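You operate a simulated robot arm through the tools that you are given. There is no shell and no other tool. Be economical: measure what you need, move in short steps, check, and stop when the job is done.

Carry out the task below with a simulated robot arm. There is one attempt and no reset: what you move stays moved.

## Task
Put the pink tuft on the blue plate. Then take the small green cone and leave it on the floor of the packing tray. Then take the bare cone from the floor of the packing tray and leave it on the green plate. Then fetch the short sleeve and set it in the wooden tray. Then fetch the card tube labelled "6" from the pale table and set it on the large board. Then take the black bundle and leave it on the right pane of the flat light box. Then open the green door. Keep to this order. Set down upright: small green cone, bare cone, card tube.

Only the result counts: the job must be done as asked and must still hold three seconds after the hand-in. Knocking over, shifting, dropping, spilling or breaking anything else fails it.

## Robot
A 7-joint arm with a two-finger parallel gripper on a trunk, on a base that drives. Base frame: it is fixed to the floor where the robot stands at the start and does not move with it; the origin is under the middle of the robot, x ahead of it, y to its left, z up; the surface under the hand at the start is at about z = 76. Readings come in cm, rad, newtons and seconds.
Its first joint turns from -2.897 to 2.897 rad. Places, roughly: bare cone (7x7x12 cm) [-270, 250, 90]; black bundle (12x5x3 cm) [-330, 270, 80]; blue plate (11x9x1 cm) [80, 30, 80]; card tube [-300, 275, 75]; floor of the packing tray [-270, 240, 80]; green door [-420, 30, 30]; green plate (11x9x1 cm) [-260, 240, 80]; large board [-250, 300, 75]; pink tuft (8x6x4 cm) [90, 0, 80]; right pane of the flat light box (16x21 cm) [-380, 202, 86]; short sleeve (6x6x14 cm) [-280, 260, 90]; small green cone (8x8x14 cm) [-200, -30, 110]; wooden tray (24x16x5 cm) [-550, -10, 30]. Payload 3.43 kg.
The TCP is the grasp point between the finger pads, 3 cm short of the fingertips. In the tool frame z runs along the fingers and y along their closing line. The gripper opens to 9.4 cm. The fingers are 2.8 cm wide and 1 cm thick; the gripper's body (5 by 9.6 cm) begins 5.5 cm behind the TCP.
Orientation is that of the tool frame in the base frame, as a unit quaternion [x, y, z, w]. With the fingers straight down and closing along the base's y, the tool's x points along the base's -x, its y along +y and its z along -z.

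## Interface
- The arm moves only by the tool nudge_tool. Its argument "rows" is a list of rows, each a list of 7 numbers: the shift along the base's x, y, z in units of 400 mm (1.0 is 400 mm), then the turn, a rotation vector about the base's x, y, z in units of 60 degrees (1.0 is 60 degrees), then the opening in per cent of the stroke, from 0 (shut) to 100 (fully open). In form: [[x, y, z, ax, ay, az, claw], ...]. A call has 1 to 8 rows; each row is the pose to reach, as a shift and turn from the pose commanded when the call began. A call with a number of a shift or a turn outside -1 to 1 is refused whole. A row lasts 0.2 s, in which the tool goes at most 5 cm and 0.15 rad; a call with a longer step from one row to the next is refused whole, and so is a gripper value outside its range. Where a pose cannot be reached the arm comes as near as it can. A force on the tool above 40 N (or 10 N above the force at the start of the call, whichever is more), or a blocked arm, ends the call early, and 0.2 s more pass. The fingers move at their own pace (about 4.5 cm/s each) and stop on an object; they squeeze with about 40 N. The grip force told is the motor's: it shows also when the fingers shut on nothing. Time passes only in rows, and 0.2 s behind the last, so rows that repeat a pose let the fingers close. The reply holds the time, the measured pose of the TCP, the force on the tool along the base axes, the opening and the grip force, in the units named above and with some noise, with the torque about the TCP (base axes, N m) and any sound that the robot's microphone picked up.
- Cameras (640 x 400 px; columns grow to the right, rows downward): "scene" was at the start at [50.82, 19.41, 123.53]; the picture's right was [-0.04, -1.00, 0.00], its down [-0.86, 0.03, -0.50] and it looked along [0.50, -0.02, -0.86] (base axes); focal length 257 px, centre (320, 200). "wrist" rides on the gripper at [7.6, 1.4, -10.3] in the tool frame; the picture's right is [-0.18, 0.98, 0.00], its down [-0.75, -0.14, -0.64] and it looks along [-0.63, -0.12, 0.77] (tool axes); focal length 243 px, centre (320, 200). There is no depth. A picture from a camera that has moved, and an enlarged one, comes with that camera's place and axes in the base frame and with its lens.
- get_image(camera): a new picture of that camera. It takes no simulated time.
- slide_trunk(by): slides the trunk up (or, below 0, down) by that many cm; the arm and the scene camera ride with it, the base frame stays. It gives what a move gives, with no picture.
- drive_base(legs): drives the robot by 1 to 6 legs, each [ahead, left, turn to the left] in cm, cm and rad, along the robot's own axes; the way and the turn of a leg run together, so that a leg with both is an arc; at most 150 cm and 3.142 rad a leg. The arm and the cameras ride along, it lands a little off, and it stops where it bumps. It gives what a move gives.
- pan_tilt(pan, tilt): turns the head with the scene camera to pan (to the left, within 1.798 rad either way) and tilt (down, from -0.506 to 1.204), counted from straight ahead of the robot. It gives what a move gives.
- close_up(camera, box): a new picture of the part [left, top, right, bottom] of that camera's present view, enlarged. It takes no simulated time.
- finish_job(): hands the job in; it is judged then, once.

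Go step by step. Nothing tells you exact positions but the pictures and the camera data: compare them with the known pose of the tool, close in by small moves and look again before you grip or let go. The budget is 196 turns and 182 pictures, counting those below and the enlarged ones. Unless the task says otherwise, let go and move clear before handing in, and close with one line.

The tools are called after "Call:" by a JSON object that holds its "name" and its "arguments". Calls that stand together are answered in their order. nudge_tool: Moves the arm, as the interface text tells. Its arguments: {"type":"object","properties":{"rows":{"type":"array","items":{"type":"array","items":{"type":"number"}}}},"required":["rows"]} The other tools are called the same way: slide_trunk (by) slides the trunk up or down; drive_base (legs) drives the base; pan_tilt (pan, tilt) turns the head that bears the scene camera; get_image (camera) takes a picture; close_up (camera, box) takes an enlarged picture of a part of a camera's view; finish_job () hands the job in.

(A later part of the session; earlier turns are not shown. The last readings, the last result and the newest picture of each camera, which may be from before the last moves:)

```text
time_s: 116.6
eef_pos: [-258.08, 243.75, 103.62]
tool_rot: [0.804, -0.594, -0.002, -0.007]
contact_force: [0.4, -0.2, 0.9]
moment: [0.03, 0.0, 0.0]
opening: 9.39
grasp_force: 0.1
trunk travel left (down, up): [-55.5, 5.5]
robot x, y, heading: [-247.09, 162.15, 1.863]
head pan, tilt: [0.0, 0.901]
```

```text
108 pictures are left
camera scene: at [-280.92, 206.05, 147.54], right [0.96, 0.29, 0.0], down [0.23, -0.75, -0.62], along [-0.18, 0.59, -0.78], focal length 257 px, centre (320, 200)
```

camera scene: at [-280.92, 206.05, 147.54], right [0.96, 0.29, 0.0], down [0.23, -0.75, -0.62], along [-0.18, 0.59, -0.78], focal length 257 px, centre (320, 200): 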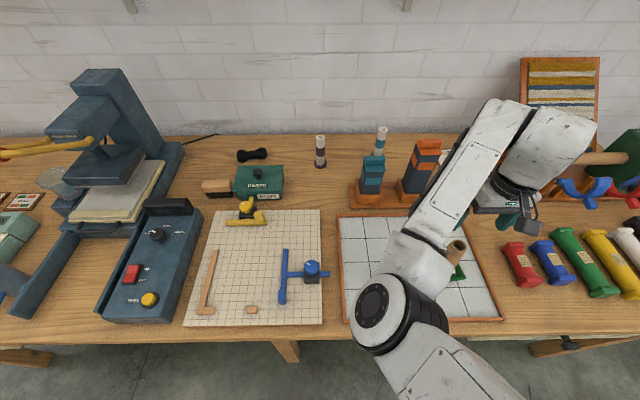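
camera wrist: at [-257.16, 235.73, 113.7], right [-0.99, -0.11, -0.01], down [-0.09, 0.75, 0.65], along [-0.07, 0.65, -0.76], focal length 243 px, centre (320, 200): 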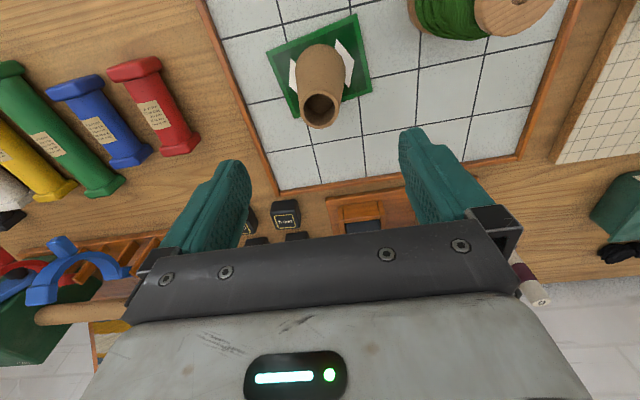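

The bare cone is on the green plate. Next is the short sleeve, so I'll look closer at the sleeves and the tubes.

Call:
{"name": "close_up", "arguments": {"camera": "scene", "box": [290, 115, 450, 215]}}

Call:
{"name": "close_up", "arguments": {"camera": "scene", "box": [200, 120, 360, 220]}}

```text
4.00 times, centred on (370, 165) of scene
camera zoom: at [-280.92, 206.05, 147.54], right [0.96, 0.29, 0.0], down [0.23, -0.75, -0.62], along [-0.18, 0.59, -0.78], focal length 1027 px, centre (120, 340)
```

zoom: 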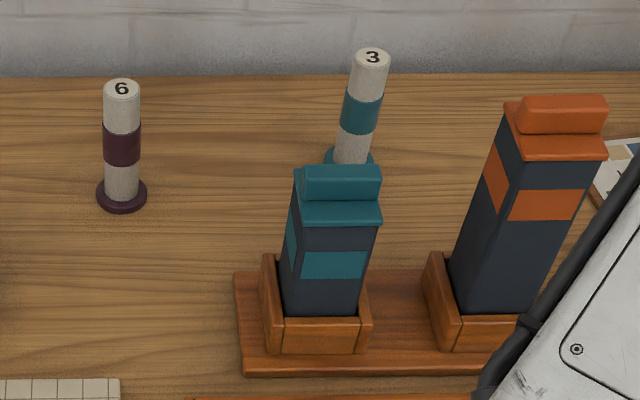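

```text
4.00 times, centred on (280, 170) of scene
camera zoom: at [-280.92, 206.05, 147.54], right [0.96, 0.29, 0.0], down [0.23, -0.75, -0.62], along [-0.18, 0.59, -0.78], focal length 1027 px, centre (480, 320)
```

zoom: 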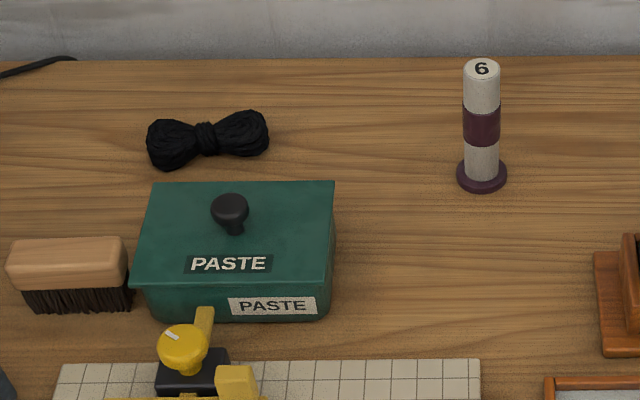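

The short sleeve is the teal one in its socket at about [-281.5, 262], with its top at z≈97. It's too far from here, so I'll raise the hand, shift left, and drive 17 cm closer.

Call:
{"name": "nudge_tool", "arguments": {"rows": [[0, 0, 0.1, 0, 0, 0, 100], [0, 0, 0.2, 0, 0, 0, 100], [-0.05, 0, 0.28, 0, 0, 0, 100], [-0.16, 0, 0.3, 0, 0, 0, 100], [-0.27, 0, 0.3, 0, 0, 0, 100], [-0.38, 0, 0.3, 0, 0, 0, 100], [-0.46, 0, 0.3, 0, 0, 0, 100]]}}

Call:
{"name": "drive_base", "arguments": {"legs": [[17, 0, 0]]}}

Call:
{"name": "get_image", "arguments": {"camera": "wrist"}}

Call:
{"name": "get_image", "arguments": {"camera": "scene"}}

```text
time_s: 118.2
eef_pos: [-276.1, 243.94, 115.89]
tool_rot: [0.804, -0.595, -0.001, -0.009]
contact_force: [-0.8, 0.5, 0.8]
moment: [0.0, -0.01, -0.02]
opening: 9.38
grasp_force: 0.0
trunk travel left (down, up): [-55.5, 5.5]
robot x, y, heading: [-247.04, 162.22, 1.869]
head pan, tilt: [0.0, 0.901]
```

```text
time_s: 119.7
eef_pos: [-281.18, 260.23, 115.72]
tool_rot: [0.805, -0.593, -0.003, -0.01]
contact_force: [0.2, 0.2, 0.2]
moment: [0.02, 0.0, 0.04]
opening: 9.38
grasp_force: 0.1
trunk travel left (down, up): [-55.5, 5.5]
robot x, y, heading: [-251.94, 178.35, 1.869]
head pan, tilt: [0.0, 0.901]
```

```text
105 pictures are left
camera wrist: at [-280.37, 252.18, 125.85], right [-0.99, -0.11, -0.01], down [-0.09, 0.75, 0.65], along [-0.07, 0.65, -0.76], focal length 243 px, centre (320, 200)
```

wrist: 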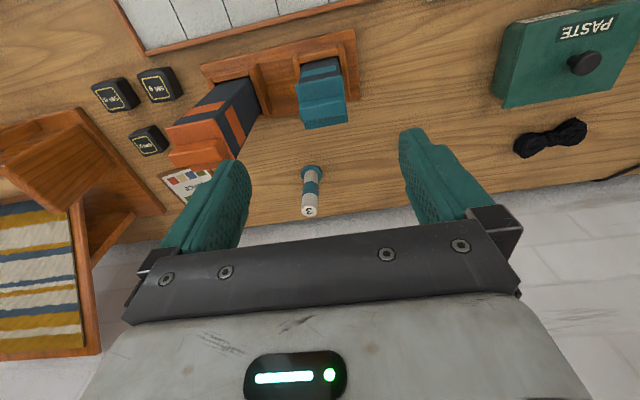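

```text
104 pictures are left
camera scene: at [-286.03, 222.41, 147.55], right [0.96, 0.29, 0.0], down [0.23, -0.75, -0.62], along [-0.18, 0.59, -0.78], focal length 257 px, centre (320, 200)
```

scene: 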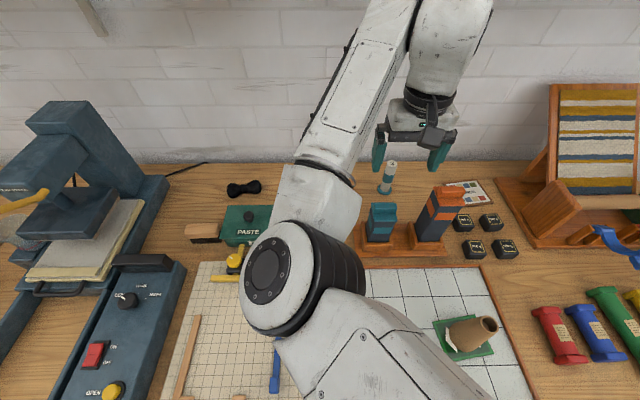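

The sleeve's top is around [-282, 261.5, 98]. Descending partway for a closer look.

Call:
{"name": "nudge_tool", "arguments": {"rows": [[-0.01, 0.02, -0.1, 0, 0, 0, 100], [-0.02, 0.03, -0.2, 0, 0, 0, 100], [-0.02, 0.03, -0.28, 0, 0, 0, 100], [-0.02, 0.03, -0.28, 0, 0, 0, 100]]}}

Call:
{"name": "get_image", "arguments": {"camera": "wrist"}}

Call:
{"name": "close_up", "arguments": {"camera": "scene", "box": [340, 120, 500, 260]}}

```text
time_s: 120.7
eef_pos: [-282.14, 261.54, 104.57]
tool_rot: [0.805, -0.593, -0.003, -0.01]
contact_force: [0.1, -0.2, 0.2]
moment: [0.02, -0.01, 0.01]
opening: 9.41
grasp_force: 0.0
trunk travel left (down, up): [-55.5, 5.5]
robot x, y, heading: [-251.95, 178.31, 1.869]
head pan, tilt: [0.0, 0.901]
```

```text
103 pictures are left
camera wrist: at [-281.14, 253.46, 114.5], right [-0.99, -0.11, -0.01], down [-0.09, 0.75, 0.65], along [-0.07, 0.65, -0.76], focal length 243 px, centre (320, 200)
```

wrist: 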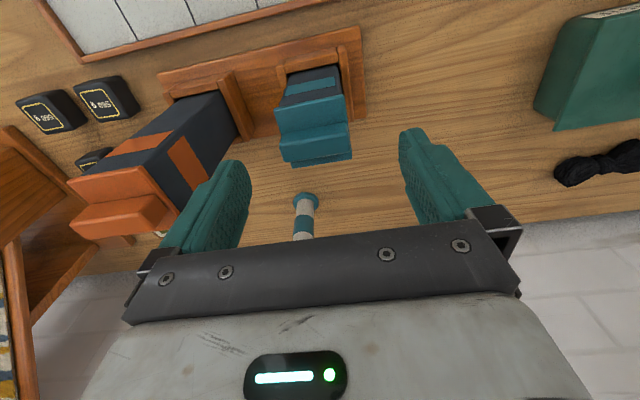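

```text
2.86 times, centred on (420, 190) of scene
camera zoom: at [-286.03, 222.43, 147.54], right [0.96, 0.29, 0.0], down [0.23, -0.75, -0.62], along [-0.18, 0.59, -0.78], focal length 733 px, centre (34, 229)
```

zoom: 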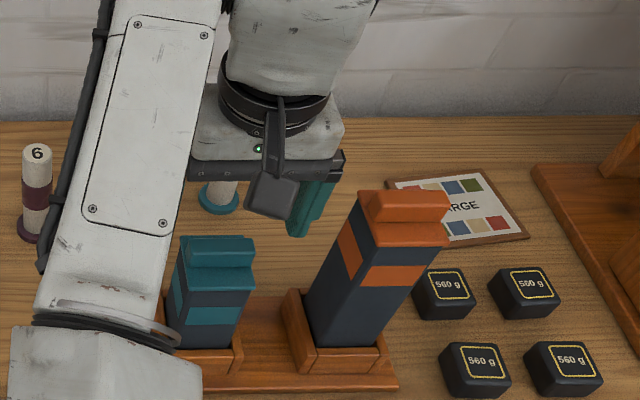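

The sleeve is centred and square to the fingers, and the orange sleeve is about 4 cm clear. Descending to grip height.

Call:
{"name": "nudge_tool", "arguments": {"rows": [[0, 0.008, -0.08, 0, 0, 0, 90], [0, 0.01, -0.15, 0, 0, 0, 90], [0, 0.01, -0.2, 0, 0, 0, 90], [0, 0.01, -0.24, 0, 0, 0, 90], [0, 0.01, -0.24, 0, 0, 0, 90]]}}

Call:
{"name": "get_image", "arguments": {"camera": "wrist"}}

```text
time_s: 121.9
eef_pos: [-282.04, 261.92, 94.69]
tool_rot: [0.805, -0.594, -0.002, -0.009]
contact_force: [-0.4, -0.4, 0.5]
moment: [-0.02, 0.02, 0.0]
opening: 8.45
grasp_force: 0.0
trunk travel left (down, up): [-55.5, 5.5]
robot x, y, heading: [-252.22, 178.65, 1.87]
head pan, tilt: [0.0, 0.901]
```

```text
101 pictures are left
camera wrist: at [-281.14, 253.89, 104.8], right [-0.99, -0.11, -0.01], down [-0.09, 0.75, 0.65], along [-0.07, 0.65, -0.76], focal length 243 px, centre (320, 200)
```

wrist: 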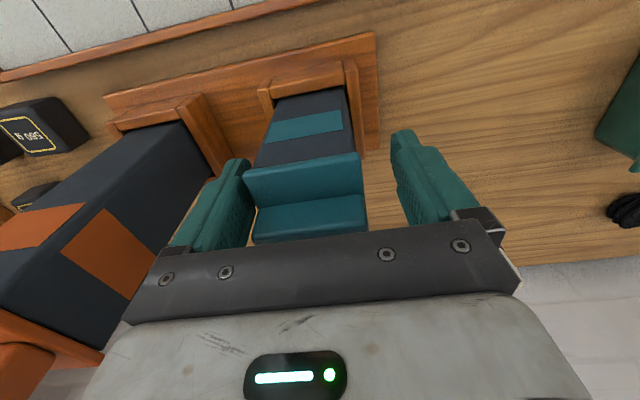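

Slightly off to one side; I'm shifting 0.8 cm along the bench, then closing and lifting straight up out of the socket.

Call:
{"name": "nudge_tool", "arguments": {"rows": [[0.019, 0.006, 0, 0, 0, 0, 90], [0.019, 0.006, 0, 0, 0, 0, 70], [0.019, 0.006, 0, 0, 0, 0, 50], [0.019, 0.006, 0, 0, 0, 0, 40], [0.019, 0.006, 0, 0, 0, 0, 30], [0.019, 0.006, 0, 0, 0, 0, 30], [0.019, 0.006, 0.02, 0, 0, 0, 30], [0.019, 0.006, 0.05, 0, 0, 0, 30]]}}

Call:
{"name": "get_image", "arguments": {"camera": "wrist"}}

```text
time_s: 123.7
eef_pos: [-281.3, 261.97, 96.85]
tool_rot: [0.804, -0.594, -0.002, -0.01]
contact_force: [-0.1, -0.6, -1.4]
moment: [-0.05, -0.02, 0.0]
opening: 6.09
grasp_force: 39.6
trunk travel left (down, up): [-55.5, 5.5]
robot x, y, heading: [-251.85, 178.76, 1.875]
head pan, tilt: [0.0, 0.901]
```

```text
100 pictures are left
camera wrist: at [-280.43, 254.02, 106.98], right [-0.99, -0.11, -0.01], down [-0.09, 0.75, 0.65], along [-0.07, 0.65, -0.76], focal length 243 px, centre (320, 200)
```

wrist: 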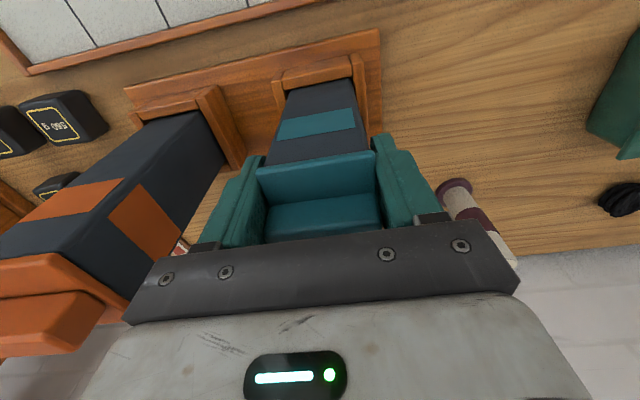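

Gripped. Lifting straight up.

Call:
{"name": "nudge_tool", "arguments": {"rows": [[0, 0, 0.08, 0, 0, 0, 30], [0, 0, 0.18, 0, 0, 0, 30], [0, 0, 0.29, 0, 0, 0, 30], [0, 0, 0.4, 0, 0, 0, 30], [0, 0, 0.5, 0, 0, 0, 30]]}}

Call:
{"name": "get_image", "arguments": {"camera": "scene"}}

```text
time_s: 124.9
eef_pos: [-281.33, 262.25, 116.86]
tool_rot: [0.805, -0.593, -0.001, -0.008]
contact_force: [0.1, -0.1, -0.4]
moment: [0.0, -0.01, 0.0]
opening: 6.08
grasp_force: 40.1
trunk travel left (down, up): [-55.5, 5.5]
robot x, y, heading: [-251.9, 178.7, 1.87]
head pan, tilt: [0.0, 0.901]
heard: snap
```

```text
99 pictures are left
camera scene: at [-286.03, 222.42, 147.53], right [0.96, 0.29, 0.0], down [0.23, -0.75, -0.62], along [-0.18, 0.59, -0.78], focal length 257 px, centre (320, 200)
```

scene: 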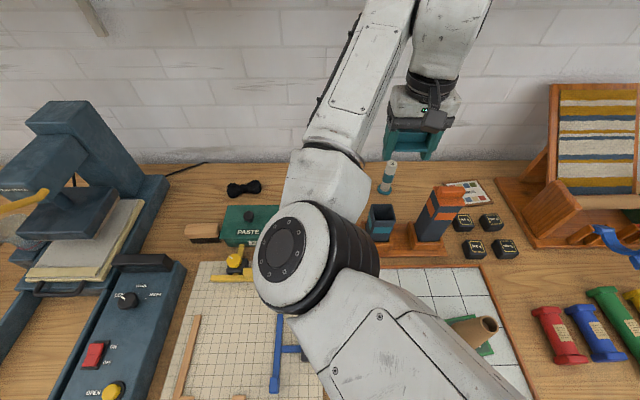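

The lid came off with a snap: my grip held only the cap and the sleeve body stayed in its socket. I'll check it, put the lid back the same way, and grip lower on the body.

Call:
{"name": "get_image", "arguments": {"camera": "wrist"}}

Call:
{"name": "close_up", "arguments": {"camera": "scene", "box": [350, 60, 490, 260]}}

```text
98 pictures are left
camera wrist: at [-280.49, 254.18, 126.96], right [-0.99, -0.11, -0.01], down [-0.09, 0.75, 0.65], along [-0.07, 0.65, -0.76], focal length 243 px, centre (320, 200)
```

wrist: 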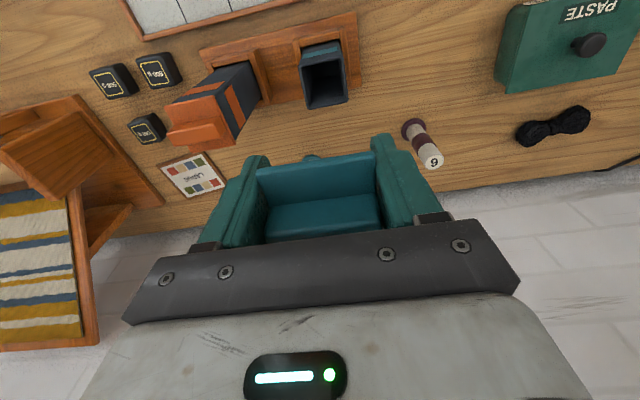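

```text
2.00 times, centred on (420, 160) of scene
camera zoom: at [-286.03, 222.42, 147.53], right [0.96, 0.29, 0.0], down [0.23, -0.75, -0.62], along [-0.18, 0.59, -0.78], focal length 513 px, centre (120, 280)
```

zoom: 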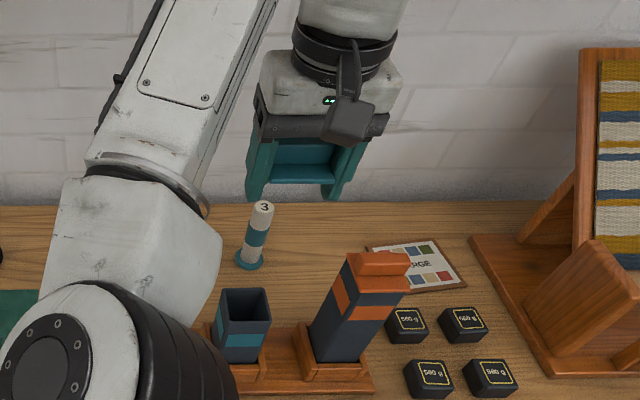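

Lowering the lid straight back onto the sleeve.

Call:
{"name": "nudge_tool", "arguments": {"rows": [[0, 0, -0.12, 0, 0, 0, 30], [0, 0, -0.24, 0, 0, 0, 30], [0, 0, -0.35, 0, 0, 0, 30], [0, 0, -0.43, 0, 0, 0, 30], [0, 0, -0.46, 0, 0, 0, 30]]}}

Call:
{"name": "get_image", "arguments": {"camera": "wrist"}}

Call:
{"name": "close_up", "arguments": {"camera": "scene", "box": [350, 120, 490, 260]}}

```text
time_s: 126.1
eef_pos: [-281.27, 261.91, 98.54]
tool_rot: [0.804, -0.594, -0.002, -0.009]
contact_force: [0.7, 0.3, -0.3]
moment: [-0.01, -0.01, -0.01]
opening: 6.1
grasp_force: 40.3
trunk travel left (down, up): [-55.5, 5.5]
robot x, y, heading: [-251.98, 178.02, 1.87]
head pan, tilt: [0.0, 0.901]
```

```text
96 pictures are left
camera wrist: at [-280.44, 253.93, 108.58], right [-0.99, -0.11, -0.01], down [-0.09, 0.75, 0.65], along [-0.07, 0.65, -0.76], focal length 243 px, centre (320, 200)
```

wrist: 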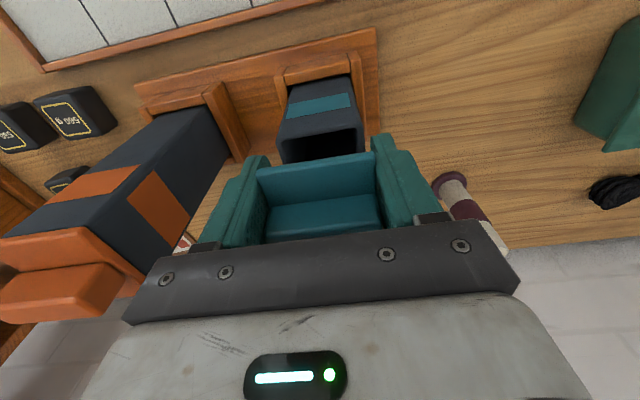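

```text
2.86 times, centred on (420, 190) of scene
camera zoom: at [-286.03, 222.42, 147.55], right [0.96, 0.29, 0.0], down [0.23, -0.75, -0.62], along [-0.18, 0.59, -0.78], focal length 733 px, centre (34, 229)
```

zoom: 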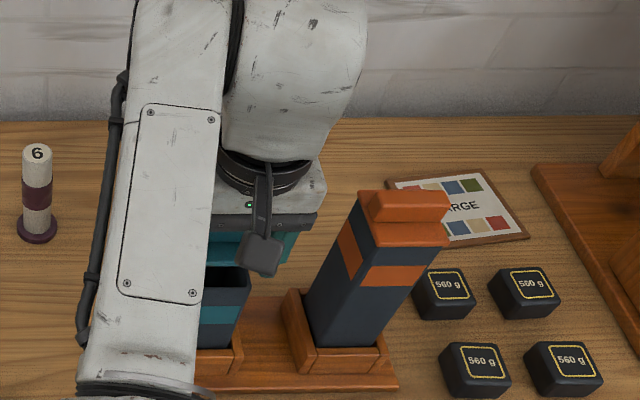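

Aligned. Pressing the lid down the last few centimetres in small steps.

Call:
{"name": "nudge_tool", "arguments": {"rows": [[0, 0, -0.03, 0, 0, 0, 30], [0, 0, -0.055, 0, 0, 0, 30], [0, 0, -0.075, 0, 0, 0, 30], [0, 0, -0.085, 0, 0, 0, 30], [0, 0, -0.092, 0, 0, 0, 30], [0, 0, -0.097, 0, 0, 0, 30]]}}

Call:
{"name": "get_image", "arguments": {"camera": "wrist"}}

```text
time_s: 127.5
eef_pos: [-281.33, 261.91, 94.73]
tool_rot: [0.805, -0.593, -0.003, -0.009]
contact_force: [-0.4, 0.4, 3.6]
moment: [0.05, 0.01, 0.0]
opening: 6.09
grasp_force: 40.0
trunk travel left (down, up): [-55.5, 5.5]
robot x, y, heading: [-252.23, 178.12, 1.87]
head pan, tilt: [0.0, 0.901]
heard: snap
```

```text
94 pictures are left
camera wrist: at [-280.42, 253.99, 104.79], right [-0.99, -0.11, -0.01], down [-0.09, 0.75, 0.66], along [-0.07, 0.65, -0.76], focal length 243 px, centre (320, 200)
```

wrist: 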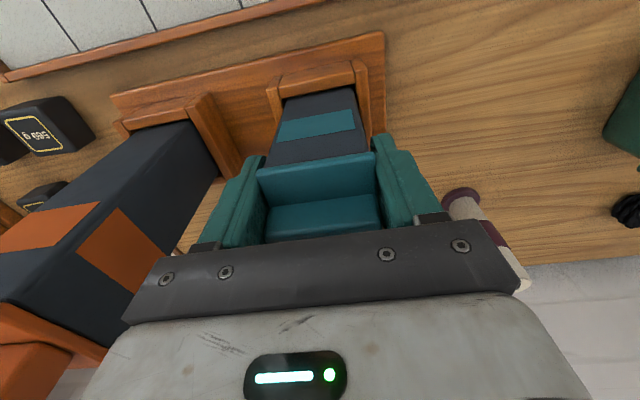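

The lid snapped back on. A top-down grip only catches the wider lid, so I'll release, rise, tilt the hand about 55° forward, and come down with the fingers below the lid's collar.

Call:
{"name": "nudge_tool", "arguments": {"rows": [[0, 0, 0, 0, 0, 0, 70], [0, 0, 0, 0, 0, 0, 100], [0, 0, 0, 0, 0, 0, 100], [0, 0, 0.06, 0, 0, 0, 100], [0, 0, 0.16, 0, 0, 0, 100], [0, 0, 0.27, 0, 0, 0, 100], [0, 0, 0.38, 0, 0, 0, 100]]}}

Call:
{"name": "get_image", "arguments": {"camera": "wrist"}}

```text
time_s: 129.1
eef_pos: [-281.51, 262.14, 109.89]
tool_rot: [0.804, -0.594, -0.001, -0.009]
contact_force: [-0.4, 0.1, -0.1]
moment: [0.01, 0.01, -0.02]
opening: 9.4
grasp_force: 0.0
trunk travel left (down, up): [-55.5, 5.5]
robot x, y, heading: [-252.19, 178.28, 1.873]
head pan, tilt: [0.0, 0.901]
```

```text
93 pictures are left
camera wrist: at [-280.52, 254.14, 119.92], right [-0.99, -0.11, -0.01], down [-0.09, 0.75, 0.65], along [-0.07, 0.65, -0.76], focal length 243 px, centre (320, 200)
```

wrist: 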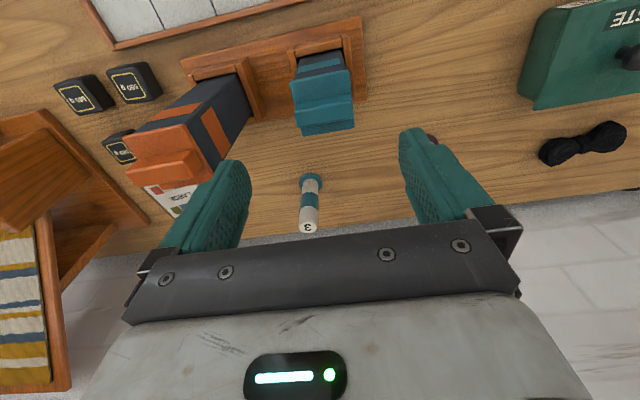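

The sleeve is complete again. Tilting the hand forward by about 55° above it.

Call:
{"name": "nudge_tool", "arguments": {"rows": [[0.003, -0.01, 0.01, 0.11, 0.033, 0, 100], [0.006, -0.02, 0.02, 0.22, 0.066, 0, 100], [0.007, -0.024, 0.03, 0.33, 0.1, 0, 100], [0.007, -0.024, 0.04, 0.44, 0.133, 0, 100], [0.007, -0.024, 0.04, 0.55, 0.167, 0, 100], [0.007, -0.024, 0.04, 0.66, 0.2, 0, 100], [0.007, -0.024, 0.04, 0.77, 0.233, 0, 100], [0.007, -0.024, 0.04, 0.878, 0.266, 0, 100]]}}

Call:
{"name": "get_image", "arguments": {"camera": "wrist"}}

Call:
{"name": "get_image", "arguments": {"camera": "scene"}}

```text
time_s: 130.9
eef_pos: [-281.11, 261.06, 111.57]
tool_rot: [0.709, -0.526, -0.374, -0.284]
contact_force: [-0.3, 0.5, -0.1]
moment: [-0.01, 0.02, 0.02]
opening: 9.41
grasp_force: 0.0
trunk travel left (down, up): [-55.5, 5.5]
robot x, y, heading: [-252.09, 178.53, 1.871]
head pan, tilt: [0.0, 0.901]
```

```text
92 pictures are left
camera wrist: at [-278.74, 248.28, 110.92], right [-0.97, -0.18, 0.14], down [0.16, -0.07, 0.99], along [-0.17, 0.98, 0.1], focal length 243 px, centre (320, 200)
```

wrist: 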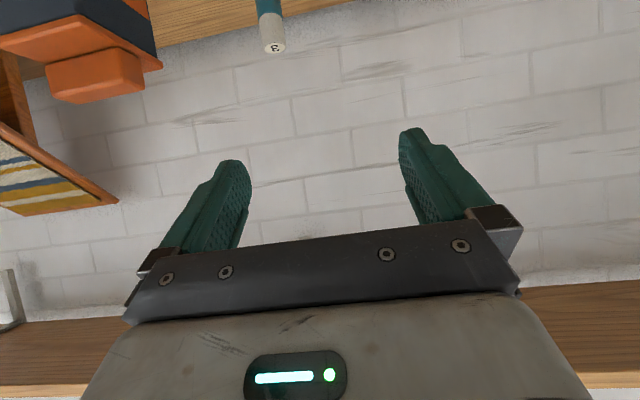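

```text
91 pictures are left
camera scene: at [-286.04, 222.41, 147.55], right [0.96, 0.29, 0.0], down [0.23, -0.75, -0.62], along [-0.18, 0.59, -0.78], focal length 257 px, centre (320, 200)
```

scene: 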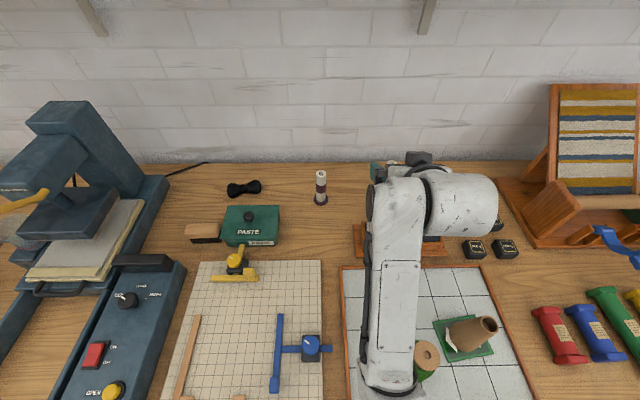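

The tilt works, but the forearm would come down close to the green cone. I'll shift the base 26 cm left so the arm reaches in from the left of the tray, keeping the hand over the sleeve.

Call:
{"name": "slide_trunk", "arguments": {"by": 5}}

Call:
{"name": "drive_base", "arguments": {"legs": [[0, 26, 0]]}}

Call:
{"name": "nudge_tool", "arguments": {"rows": [[0.09, 0.027, 0, 0, 0, 0, 100], [0.18, 0.055, 0, 0, 0, 0, 100], [0.27, 0.082, 0, 0, 0, 0, 100], [0.36, 0.11, 0, 0, 0, 0, 100], [0.45, 0.137, 0, 0, 0, 0, 100], [0.54, 0.165, 0, 0, 0, 0, 100], [0.622, 0.19, 0, 0, 0, 0, 100]]}}

Call:
{"name": "get_image", "arguments": {"camera": "scene"}}

Call:
{"name": "get_image", "arguments": {"camera": "wrist"}}

```text
time_s: 131.8
eef_pos: [-281.06, 260.96, 116.51]
tool_rot: [0.709, -0.527, -0.372, -0.285]
contact_force: [-0.8, 1.1, 0.1]
moment: [-0.01, -0.01, 0.0]
opening: 9.41
grasp_force: 0.0
trunk travel left (down, up): [-60.5, 0.5]
robot x, y, heading: [-252.1, 178.76, 1.872]
head pan, tilt: [0.0, 0.901]
```

```text
time_s: 133.7
eef_pos: [-305.78, 253.45, 116.65]
tool_rot: [0.71, -0.526, -0.372, -0.284]
contact_force: [-0.2, -0.8, 0.8]
moment: [0.0, 0.03, 0.01]
opening: 9.42
grasp_force: 0.1
trunk travel left (down, up): [-60.5, 0.5]
robot x, y, heading: [-276.7, 170.93, 1.873]
head pan, tilt: [0.0, 0.901]
```

```text
time_s: 135.2
eef_pos: [-281.17, 260.82, 116.77]
tool_rot: [0.711, -0.525, -0.373, -0.284]
contact_force: [-0.1, 1.2, 0.1]
moment: [-0.03, 0.01, 0.0]
opening: 9.39
grasp_force: 0.1
trunk travel left (down, up): [-60.5, 0.5]
robot x, y, heading: [-276.21, 170.67, 1.871]
head pan, tilt: [0.0, 0.901]
```

```text
90 pictures are left
camera scene: at [-310.72, 214.68, 152.55], right [0.95, 0.3, 0.0], down [0.23, -0.75, -0.62], along [-0.19, 0.59, -0.78], focal length 257 px, centre (320, 200)
```

scene: 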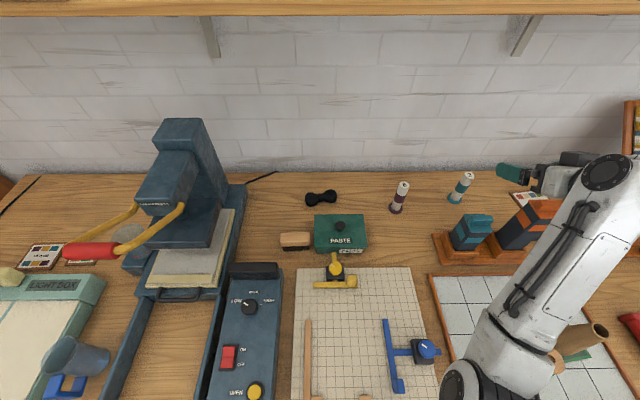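

```text
89 pictures are left
camera wrist: at [-278.79, 248.03, 116.13], right [-0.97, -0.19, 0.14], down [0.16, -0.07, 0.99], along [-0.17, 0.98, 0.09], focal length 243 px, centre (320, 200)
```

wrist: 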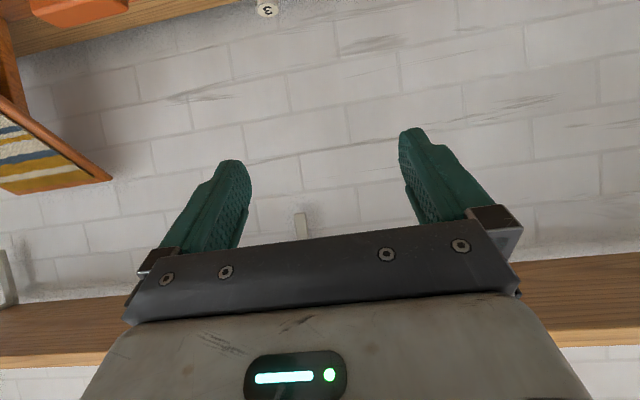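

The elbow hangs low at this distance. Backing the base 15 cm while extending the arm should raise the elbow.

Call:
{"name": "drive_base", "arguments": {"legs": [[-15, 0, 0]]}}

Call:
{"name": "nudge_tool", "arguments": {"rows": [[-0.02, 0.07, 0, 0, 0, 0, 100], [-0.04, 0.14, 0, 0, 0, 0, 100], [-0.06, 0.21, 0, 0, 0, 0, 100], [-0.08, 0.28, 0, 0, 0, 0, 100], [-0.111, 0.358, 0, 0, 0, 0, 100]]}}

Call:
{"name": "get_image", "arguments": {"camera": "scene"}}

```text
time_s: 136.6
eef_pos: [-276.36, 246.04, 116.76]
tool_rot: [0.71, -0.527, -0.372, -0.284]
contact_force: [0.9, 0.0, 0.5]
moment: [0.02, -0.01, 0.01]
opening: 9.38
grasp_force: 0.1
trunk travel left (down, up): [-60.5, 0.5]
robot x, y, heading: [-271.89, 156.18, 1.872]
head pan, tilt: [0.0, 0.901]
```

```text
time_s: 137.8
eef_pos: [-280.6, 260.5, 116.73]
tool_rot: [0.709, -0.527, -0.372, -0.285]
contact_force: [-0.2, -0.4, -0.5]
moment: [0.01, 0.02, 0.03]
opening: 9.39
grasp_force: 0.0
trunk travel left (down, up): [-60.5, 0.5]
robot x, y, heading: [-271.88, 156.26, 1.874]
head pan, tilt: [0.0, 0.901]
```

```text
88 pictures are left
camera scene: at [-306.02, 200.03, 152.54], right [0.96, 0.3, 0.0], down [0.23, -0.75, -0.62], along [-0.18, 0.59, -0.78], focal length 257 px, centre (320, 200)
```

scene: 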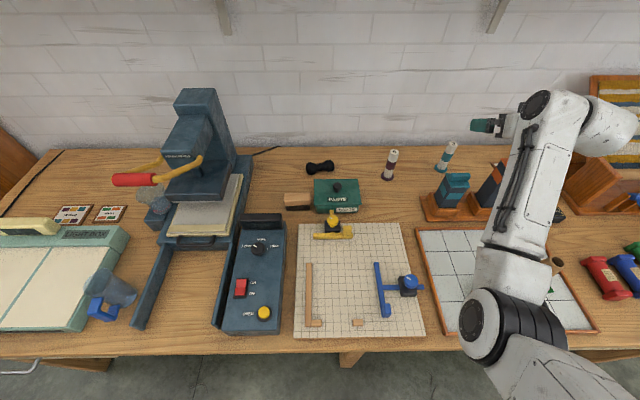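

The forearm would still pass near the green cone, so I'll approach the sleeve from its left side instead, with the hand pointing right and down over the open bench. First I'll reposition the base, then yaw the tilted hand by −90°.

Call:
{"name": "drive_base", "arguments": {"legs": [[18, 10, 0]]}}

Call:
{"name": "nudge_tool", "arguments": {"rows": [[-0.02, -0.07, 0, 0, 0, -0.12, 100], [-0.04, -0.14, 0, 0, 0, -0.24, 100], [-0.05, -0.2, 0, 0, 0, -0.36, 100], [-0.05, -0.26, 0, 0, 0, -0.48, 100], [-0.05, -0.3, 0, 0, 0, -0.6, 100], [-0.05, -0.33, 0, 0, 0, -0.72, 100]]}}

Call:
{"name": "get_image", "arguments": {"camera": "scene"}}

```text
time_s: 139.5
eef_pos: [-296.07, 274.86, 116.62]
tool_rot: [0.711, -0.526, -0.372, -0.283]
contact_force: [0.4, 0.2, 0.1]
moment: [0.02, 0.02, 0.0]
opening: 9.41
grasp_force: 0.1
trunk travel left (down, up): [-60.5, 0.5]
robot x, y, heading: [-287.01, 170.67, 1.876]
head pan, tilt: [0.0, 0.901]
```

```text
time_s: 140.9
eef_pos: [-298.06, 261.52, 116.72]
tool_rot: [-0.467, 0.75, 0.243, 0.401]
contact_force: [1.0, 0.1, 0.4]
moment: [0.02, 0.0, 0.0]
opening: 9.4
grasp_force: 0.0
trunk travel left (down, up): [-60.5, 0.5]
robot x, y, heading: [-286.89, 170.34, 1.869]
head pan, tilt: [0.0, 0.901]
```

```text
87 pictures are left
camera scene: at [-321.23, 214.43, 152.55], right [0.95, 0.3, 0.0], down [0.23, -0.75, -0.62], along [-0.19, 0.59, -0.78], focal length 257 px, centre (320, 200)
```

scene: 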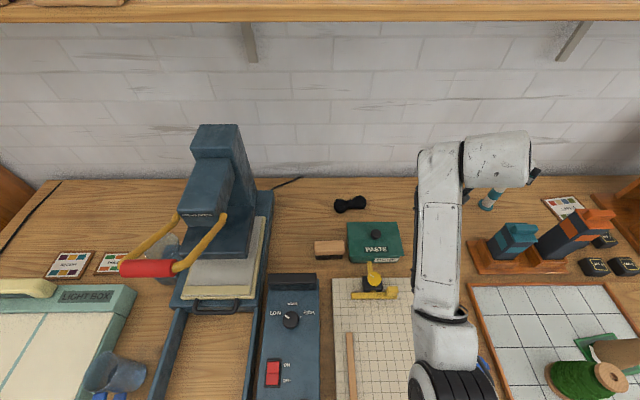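

Clear so far. Completing the yaw.

Call:
{"name": "nudge_tool", "arguments": {"rows": [[0.02, 0, 0, 0, 0, -0.13, 100], [0.04, 0, 0, 0, 0, -0.26, 100], [0.06, 0, 0, 0, 0, -0.39, 100], [0.08, 0, 0, 0, 0, -0.52, 100], [0.1, 0, 0, 0, 0, -0.65, 100], [0.12, -0.01, 0, 0, 0, -0.78, 100]]}}

Call:
{"name": "get_image", "arguments": {"camera": "scene"}}

Call:
{"name": "get_image", "arguments": {"camera": "wrist"}}

```text
time_s: 142.3
eef_pos: [-293.13, 261.27, 116.7]
tool_rot: [-0.13, 0.874, 0.063, 0.465]
contact_force: [-0.1, -1.2, 0.1]
moment: [0.01, -0.03, 0.0]
opening: 9.41
grasp_force: 0.0
trunk travel left (down, up): [-60.5, 0.5]
robot x, y, heading: [-287.09, 170.73, 1.867]
head pan, tilt: [0.0, 0.901]
```

```text
86 pictures are left
camera scene: at [-321.24, 214.42, 152.54], right [0.95, 0.3, 0.0], down [0.23, -0.75, -0.62], along [-0.19, 0.59, -0.78], focal length 257 px, centre (320, 200)
```

scene: 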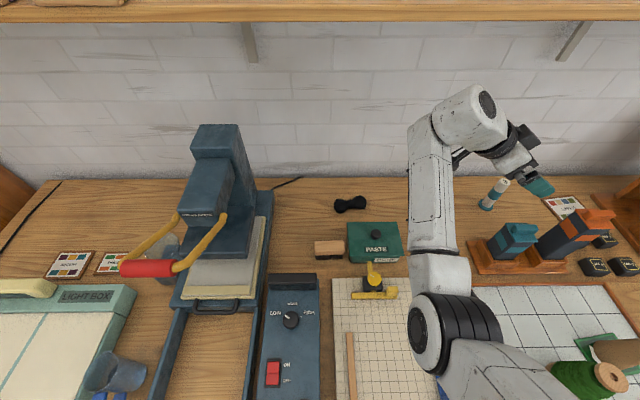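

```text
85 pictures are left
camera wrist: at [-305.75, 258.82, 116.03], right [-0.18, 0.97, 0.14], down [-0.07, -0.16, 0.99], along [0.98, 0.17, 0.09], focal length 243 px, centre (320, 200)
```

wrist: 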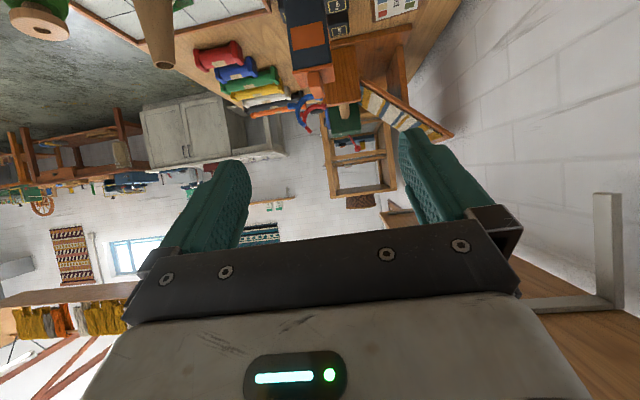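

The hand now points along the bench with the elbow away from the tray. I'll take a close look at the sleeve before the descent.

Call:
{"name": "close_up", "arguments": {"camera": "scene", "box": [430, 150, 630, 290]}}

```text
2.86 times, centred on (530, 220) of scene
camera zoom: at [-321.24, 214.42, 152.54], right [0.95, 0.3, 0.0], down [0.23, -0.75, -0.62], along [-0.19, 0.59, -0.78], focal length 733 px, centre (-280, 143)
```

zoom: 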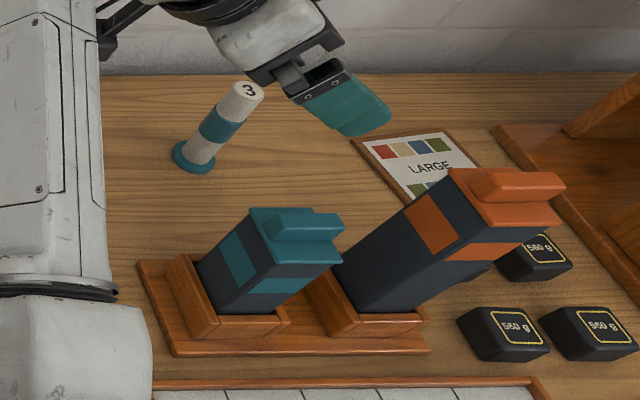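

Call:
{"name": "nudge_tool", "arguments": {"rows": [[0.06, -0.005, -0.08, 0, 0, 0, 100], [0.12, -0.01, -0.16, 0, 0, 0, 100], [0.18, -0.01, -0.24, 0, 0, 0, 100], [0.2, -0.01, -0.31, 0, 0, 0, 100], [0.2, -0.01, -0.31, 0, 0, 0, 100]]}}

Call:
{"name": "close_up", "arguments": {"camera": "scene", "box": [430, 150, 630, 290]}}

Call:
{"name": "get_image", "arguments": {"camera": "wrist"}}

```text
time_s: 143.5
eef_pos: [-285.14, 260.87, 104.25]
tool_rot: [-0.132, 0.874, 0.063, 0.464]
contact_force: [-0.4, 0.1, -0.3]
moment: [0.0, -0.04, -0.02]
opening: 9.42
grasp_force: 0.1
trunk travel left (down, up): [-60.5, 0.5]
robot x, y, heading: [-287.32, 170.56, 1.875]
head pan, tilt: [0.0, 0.901]
```

```text
2.86 times, centred on (530, 220) of scene
camera zoom: at [-321.23, 214.43, 152.55], right [0.95, 0.3, 0.0], down [0.23, -0.75, -0.62], along [-0.19, 0.59, -0.78], focal length 733 px, centre (-280, 143)
```

zoom: 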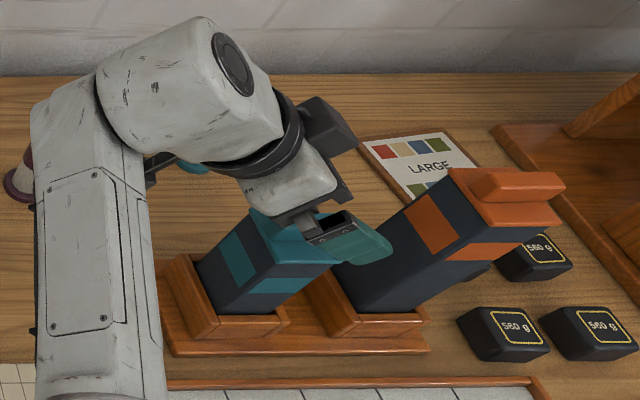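

```text
82 pictures are left
camera wrist: at [-297.79, 258.4, 103.58], right [-0.18, 0.97, 0.14], down [-0.07, -0.16, 0.99], along [0.98, 0.17, 0.09], focal length 243 px, centre (320, 200)
```

wrist: 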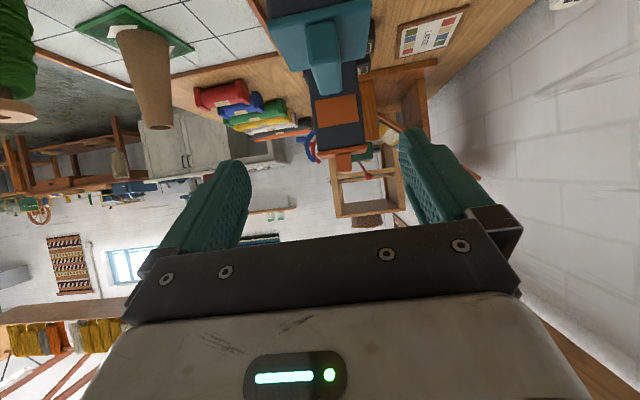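

From the wrist view the lid's top is about z = 98, its collar bottom about 95, and the sleeve centre about [-282.2, 261.7]. I'll descend just behind it first.

Call:
{"name": "nudge_tool", "arguments": {"rows": [[-0.001, 0.006, -0.08, 0, 0, 0, 100], [-0.001, 0.006, -0.16, 0, 0, 0, 100], [-0.001, 0.006, -0.24, 0, 0, 0, 100], [-0.001, 0.006, -0.3, 0, 0, 0, 100], [-0.001, 0.006, -0.3, 0, 0, 0, 100]]}}

Call:
{"name": "get_image", "arguments": {"camera": "wrist"}}

Call:
{"name": "get_image", "arguments": {"camera": "scene"}}

```text
time_s: 144.7
eef_pos: [-285.31, 260.83, 92.41]
tool_rot: [-0.131, 0.874, 0.064, 0.464]
contact_force: [-0.6, -0.2, -0.3]
moment: [0.0, 0.01, 0.02]
opening: 9.4
grasp_force: 0.2
trunk travel left (down, up): [-60.5, 0.5]
robot x, y, heading: [-286.58, 170.94, 1.875]
head pan, tilt: [0.0, 0.901]
```

```text
81 pictures are left
camera wrist: at [-297.86, 258.52, 91.7], right [-0.18, 0.97, 0.14], down [-0.07, -0.16, 0.99], along [0.98, 0.17, 0.09], focal length 243 px, centre (320, 200)
```

wrist: 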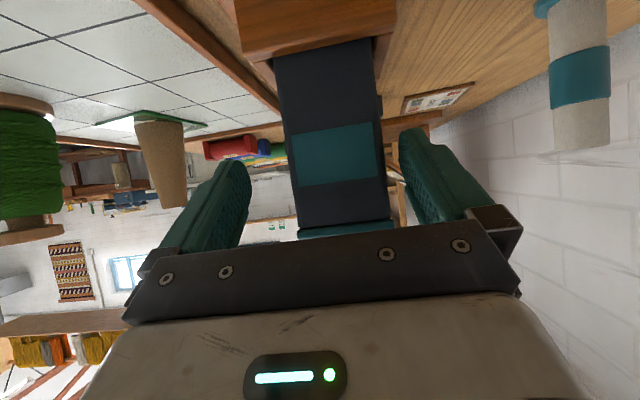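

```text
80 pictures are left
camera scene: at [-321.23, 214.43, 152.55], right [0.95, 0.3, 0.0], down [0.23, -0.75, -0.62], along [-0.19, 0.59, -0.78], focal length 257 px, centre (320, 200)
```

scene: 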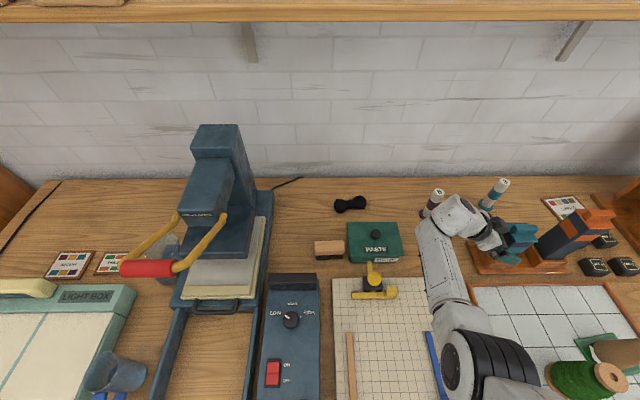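

Excellent view: the body is between the fingers, slightly off toward +n, with the collar at z≈94.6. I'll shift 0.7 cm, drop 1.8 cm, advance 2 cm, then check.

Call:
{"name": "nudge_tool", "arguments": {"rows": [[-0.005, 0.017, 0, 0, 0, 0, 100], [-0.005, 0.017, -0.025, 0, 0, 0, 100], [-0.005, 0.017, -0.045, 0, 0, 0, 100], [0.02, 0.024, -0.045, 0, 0, 0, 100], [0.044, 0.032, -0.045, 0, 0, 0, 100], [0.044, 0.032, -0.045, 0, 0, 0, 100]]}}

Call:
{"name": "get_image", "arguments": {"camera": "wrist"}}

Call:
{"name": "close_up", "arguments": {"camera": "scene", "box": [400, 170, 640, 400]}}

```text
time_s: 146.1
eef_pos: [-283.48, 262.46, 90.53]
tool_rot: [-0.131, 0.874, 0.063, 0.464]
contact_force: [-0.6, 0.8, 0.7]
moment: [0.04, 0.0, 0.02]
opening: 9.39
grasp_force: 0.0
trunk travel left (down, up): [-60.5, 0.5]
robot x, y, heading: [-287.58, 170.44, 1.872]
head pan, tilt: [0.0, 0.901]
```

```text
79 pictures are left
camera wrist: at [-296.04, 259.9, 89.85], right [-0.18, 0.97, 0.14], down [-0.07, -0.16, 0.99], along [0.98, 0.17, 0.09], focal length 243 px, centre (320, 200)
```

wrist: 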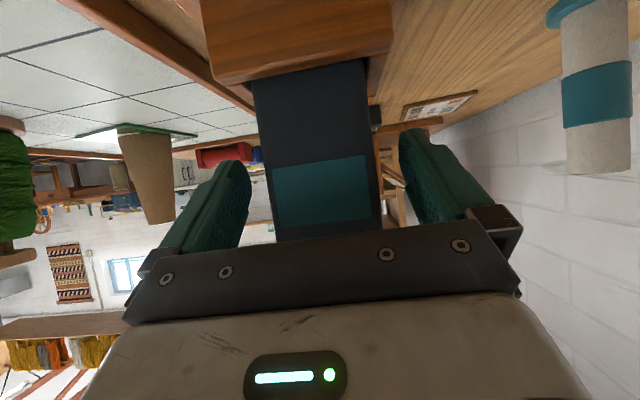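

```text
1.74 times, centred on (520, 285) of scene
camera zoom: at [-321.23, 214.43, 152.55], right [0.95, 0.3, 0.0], down [0.23, -0.75, -0.62], along [-0.19, 0.59, -0.78], focal length 446 px, centre (-28, 52)
```

zoom: 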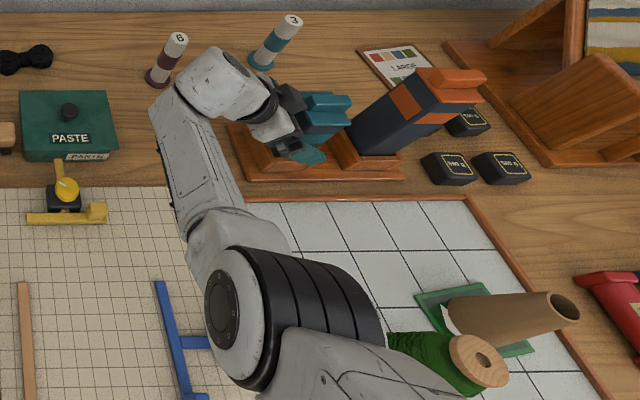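

Centred on the body below the collar. Closing.

Call:
{"name": "nudge_tool", "arguments": {"rows": [[0, 0, 0, 0, 0, 0, 80], [0, 0, 0, 0, 0, 0, 60], [0, 0, 0, 0, 0, 0, 45], [0, 0, 0, 0, 0, 0, 35], [0, 0, 0, 0, 0, 0, 30], [0, 0, 0, 0, 0, 0, 30], [0, 0, 0.03, 0, 0, 0, 30], [0, 0, 0.06, 0, 0, 0, 30]]}}

Call:
{"name": "get_image", "arguments": {"camera": "wrist"}}

```text
time_s: 147.9
eef_pos: [-283.57, 262.36, 92.98]
tool_rot: [-0.131, 0.874, 0.062, 0.464]
contact_force: [-0.1, 0.4, -0.9]
moment: [-0.04, 0.03, -0.01]
opening: 5.99
grasp_force: 39.6
trunk travel left (down, up): [-60.5, 0.5]
robot x, y, heading: [-287.43, 170.87, 1.876]
head pan, tilt: [0.0, 0.901]
```

```text
77 pictures are left
camera wrist: at [-296.1, 259.86, 92.35], right [-0.18, 0.97, 0.14], down [-0.07, -0.15, 0.99], along [0.98, 0.17, 0.09], focal length 243 px, centre (320, 200)
```

wrist: 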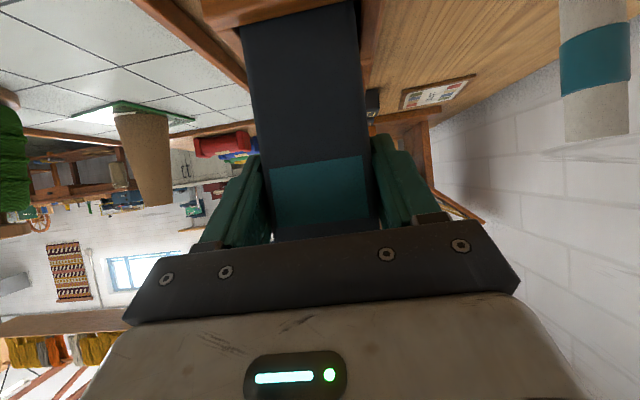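

The whole sleeve rises with the hand now. Lifting clear.

Call:
{"name": "nudge_tool", "arguments": {"rows": [[0, 0, 0.05, 0, 0, 0, 30], [0, 0, 0.12, 0, 0, 0, 30], [0, 0, 0.2, 0, 0, 0, 30], [0, 0, 0.3, 0, 0, 0, 30], [0, 0, 0.4, 0, 0, 0, 30], [0, 0, 0.5, 0, 0, 0, 30], [0, 0, 0.55, 0, 0, 0, 30]]}}

Call:
{"name": "get_image", "arguments": {"camera": "scene"}}

Call:
{"name": "get_image", "arguments": {"camera": "wrist"}}

```text
time_s: 149.5
eef_pos: [-283.5, 262.23, 114.88]
tool_rot: [-0.132, 0.874, 0.063, 0.463]
contact_force: [1.3, -0.1, -1.0]
moment: [-0.03, 0.05, -0.01]
opening: 5.97
grasp_force: 40.1
trunk travel left (down, up): [-60.5, 0.5]
robot x, y, heading: [-286.86, 170.34, 1.872]
head pan, tilt: [0.0, 0.901]
```

```text
76 pictures are left
camera scene: at [-321.23, 214.43, 152.54], right [0.95, 0.3, 0.0], down [0.23, -0.75, -0.62], along [-0.19, 0.59, -0.78], focal length 257 px, centre (320, 200)
```

scene: 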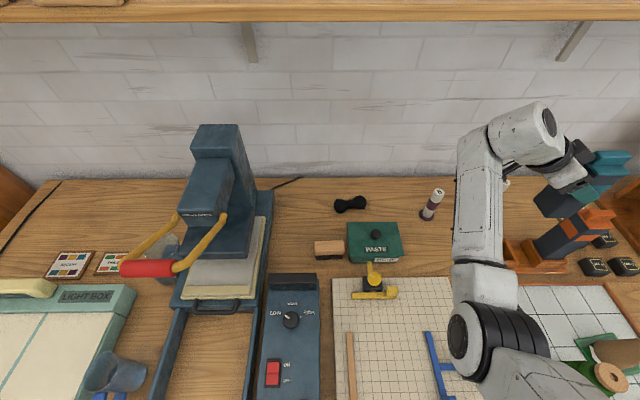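

```text
75 pictures are left
camera wrist: at [-296.05, 259.88, 114.31], right [-0.18, 0.97, 0.14], down [-0.07, -0.15, 0.99], along [0.98, 0.17, 0.09], focal length 243 px, centre (320, 200)
```

wrist: 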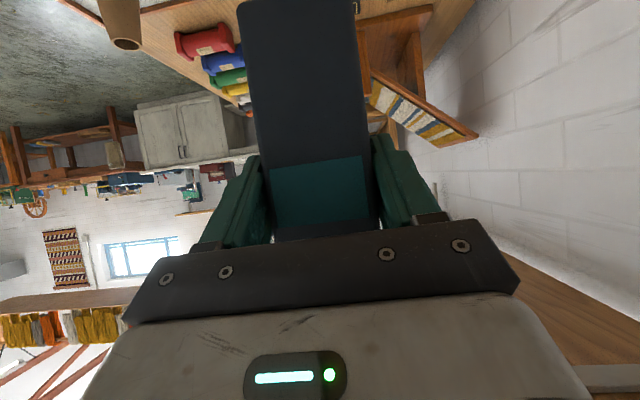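

The sleeve is held by its body. Backing off and turning toward the wooden tray at the far side, then looking.

Call:
{"name": "drive_base", "arguments": {"legs": [[-80, 0, 0], [0, 0, 1.66]]}}

Call:
{"name": "pan_tilt", "arguments": {"pan": 0, "tilt": 0.35}}

Call:
{"name": "get_image", "arguments": {"camera": "scene"}}

```text
time_s: 157.8
eef_pos: [-355.93, 90.86, 114.91]
tool_rot: [0.732, -0.495, -0.384, -0.268]
contact_force: [0.7, -0.9, 0.1]
moment: [-0.03, -0.01, 0.02]
opening: 5.97
grasp_force: 40.0
trunk travel left (down, up): [-60.5, 0.5]
robot x, y, heading: [-263.96, 95.01, -2.75]
head pan, tilt: [0.0, 0.901]
```

```text
time_s: 158.7
eef_pos: [-355.83, 90.69, 114.85]
tool_rot: [0.733, -0.494, -0.385, -0.267]
contact_force: [0.6, -0.4, -1.7]
moment: [0.02, 0.01, -0.01]
opening: 5.99
grasp_force: 40.0
trunk travel left (down, up): [-60.5, 0.5]
robot x, y, heading: [-263.92, 94.56, -2.751]
head pan, tilt: [0.0, 0.351]
```

```text
74 pictures are left
camera scene: at [-306.36, 56.79, 157.29], right [-0.38, 0.93, 0.0], down [0.32, 0.13, -0.94], along [-0.87, -0.36, -0.34], focal length 257 px, centre (320, 200)
```

scene: 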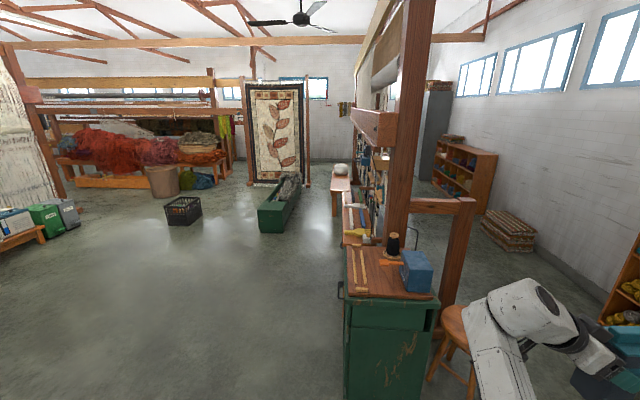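

Call:
{"name": "close_up", "arguments": {"camera": "scene", "box": [300, 160, 460, 320]}}

```text
2.50 times, centred on (380, 240) of scene
camera zoom: at [-306.36, 56.79, 157.29], right [-0.38, 0.93, 0.0], down [0.32, 0.13, -0.94], along [-0.87, -0.36, -0.34], focal length 642 px, centre (170, 100)
```

zoom: 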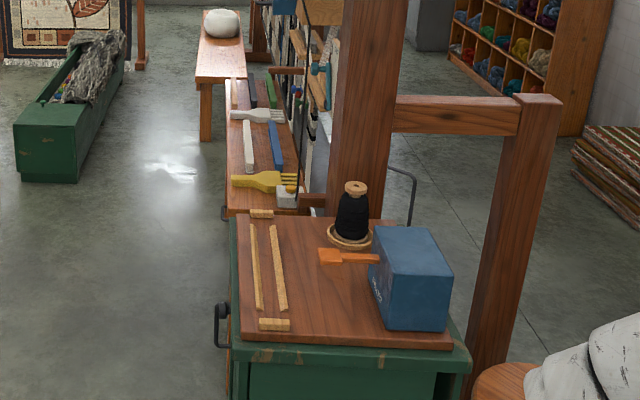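

The green cabinet (door on its −y side) is on the way. I'll pass between the cabinet and the tall table diagonally, then look at the low bench near [-550, -10].

Call:
{"name": "drive_base", "arguments": {"legs": [[0, 0, 0.39], [139, 0, 0], [98, 0, 0]]}}

Call:
{"name": "pan_tilt", "arguments": {"pan": -0.8, "tilt": 0.55}}

Call:
{"name": "get_image", "arguments": {"camera": "scene"}}

```text
time_s: 171.5
eef_pos: [-514.94, -110.2, 114.87]
tool_rot: [0.816, -0.339, -0.43, -0.185]
contact_force: [0.6, 0.5, -1.3]
moment: [0.0, -0.02, 0.01]
opening: 5.95
grasp_force: 39.7
trunk travel left (down, up): [-60.5, 0.5]
robot x, y, heading: [-431.79, -70.54, -2.355]
head pan, tilt: [0.0, 0.351]
```

```text
time_s: 172.6
eef_pos: [-514.94, -110.39, 114.84]
tool_rot: [0.816, -0.339, -0.429, -0.185]
contact_force: [0.2, 0.7, -0.9]
moment: [-0.06, -0.06, -0.02]
opening: 5.98
grasp_force: 39.8
trunk travel left (down, up): [-60.5, 0.5]
robot x, y, heading: [-431.92, -70.9, -2.357]
head pan, tilt: [-0.799, 0.55]
```

```text
72 pictures are left
camera scene: at [-458.6, -115.78, 155.48], right [0.01, 1.0, 0.0], down [0.52, -0.01, -0.85], along [-0.85, 0.01, -0.52], focal length 257 px, centre (320, 200)
```

scene: 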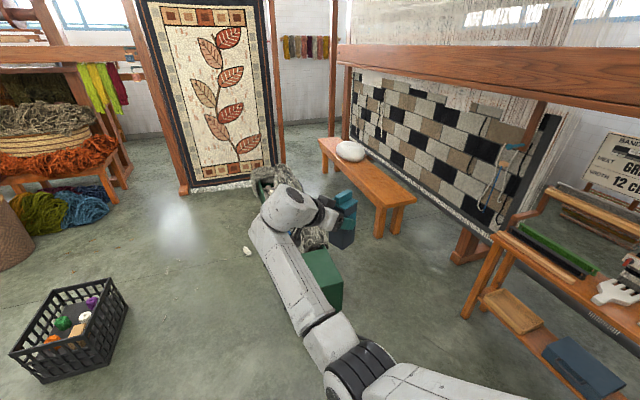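

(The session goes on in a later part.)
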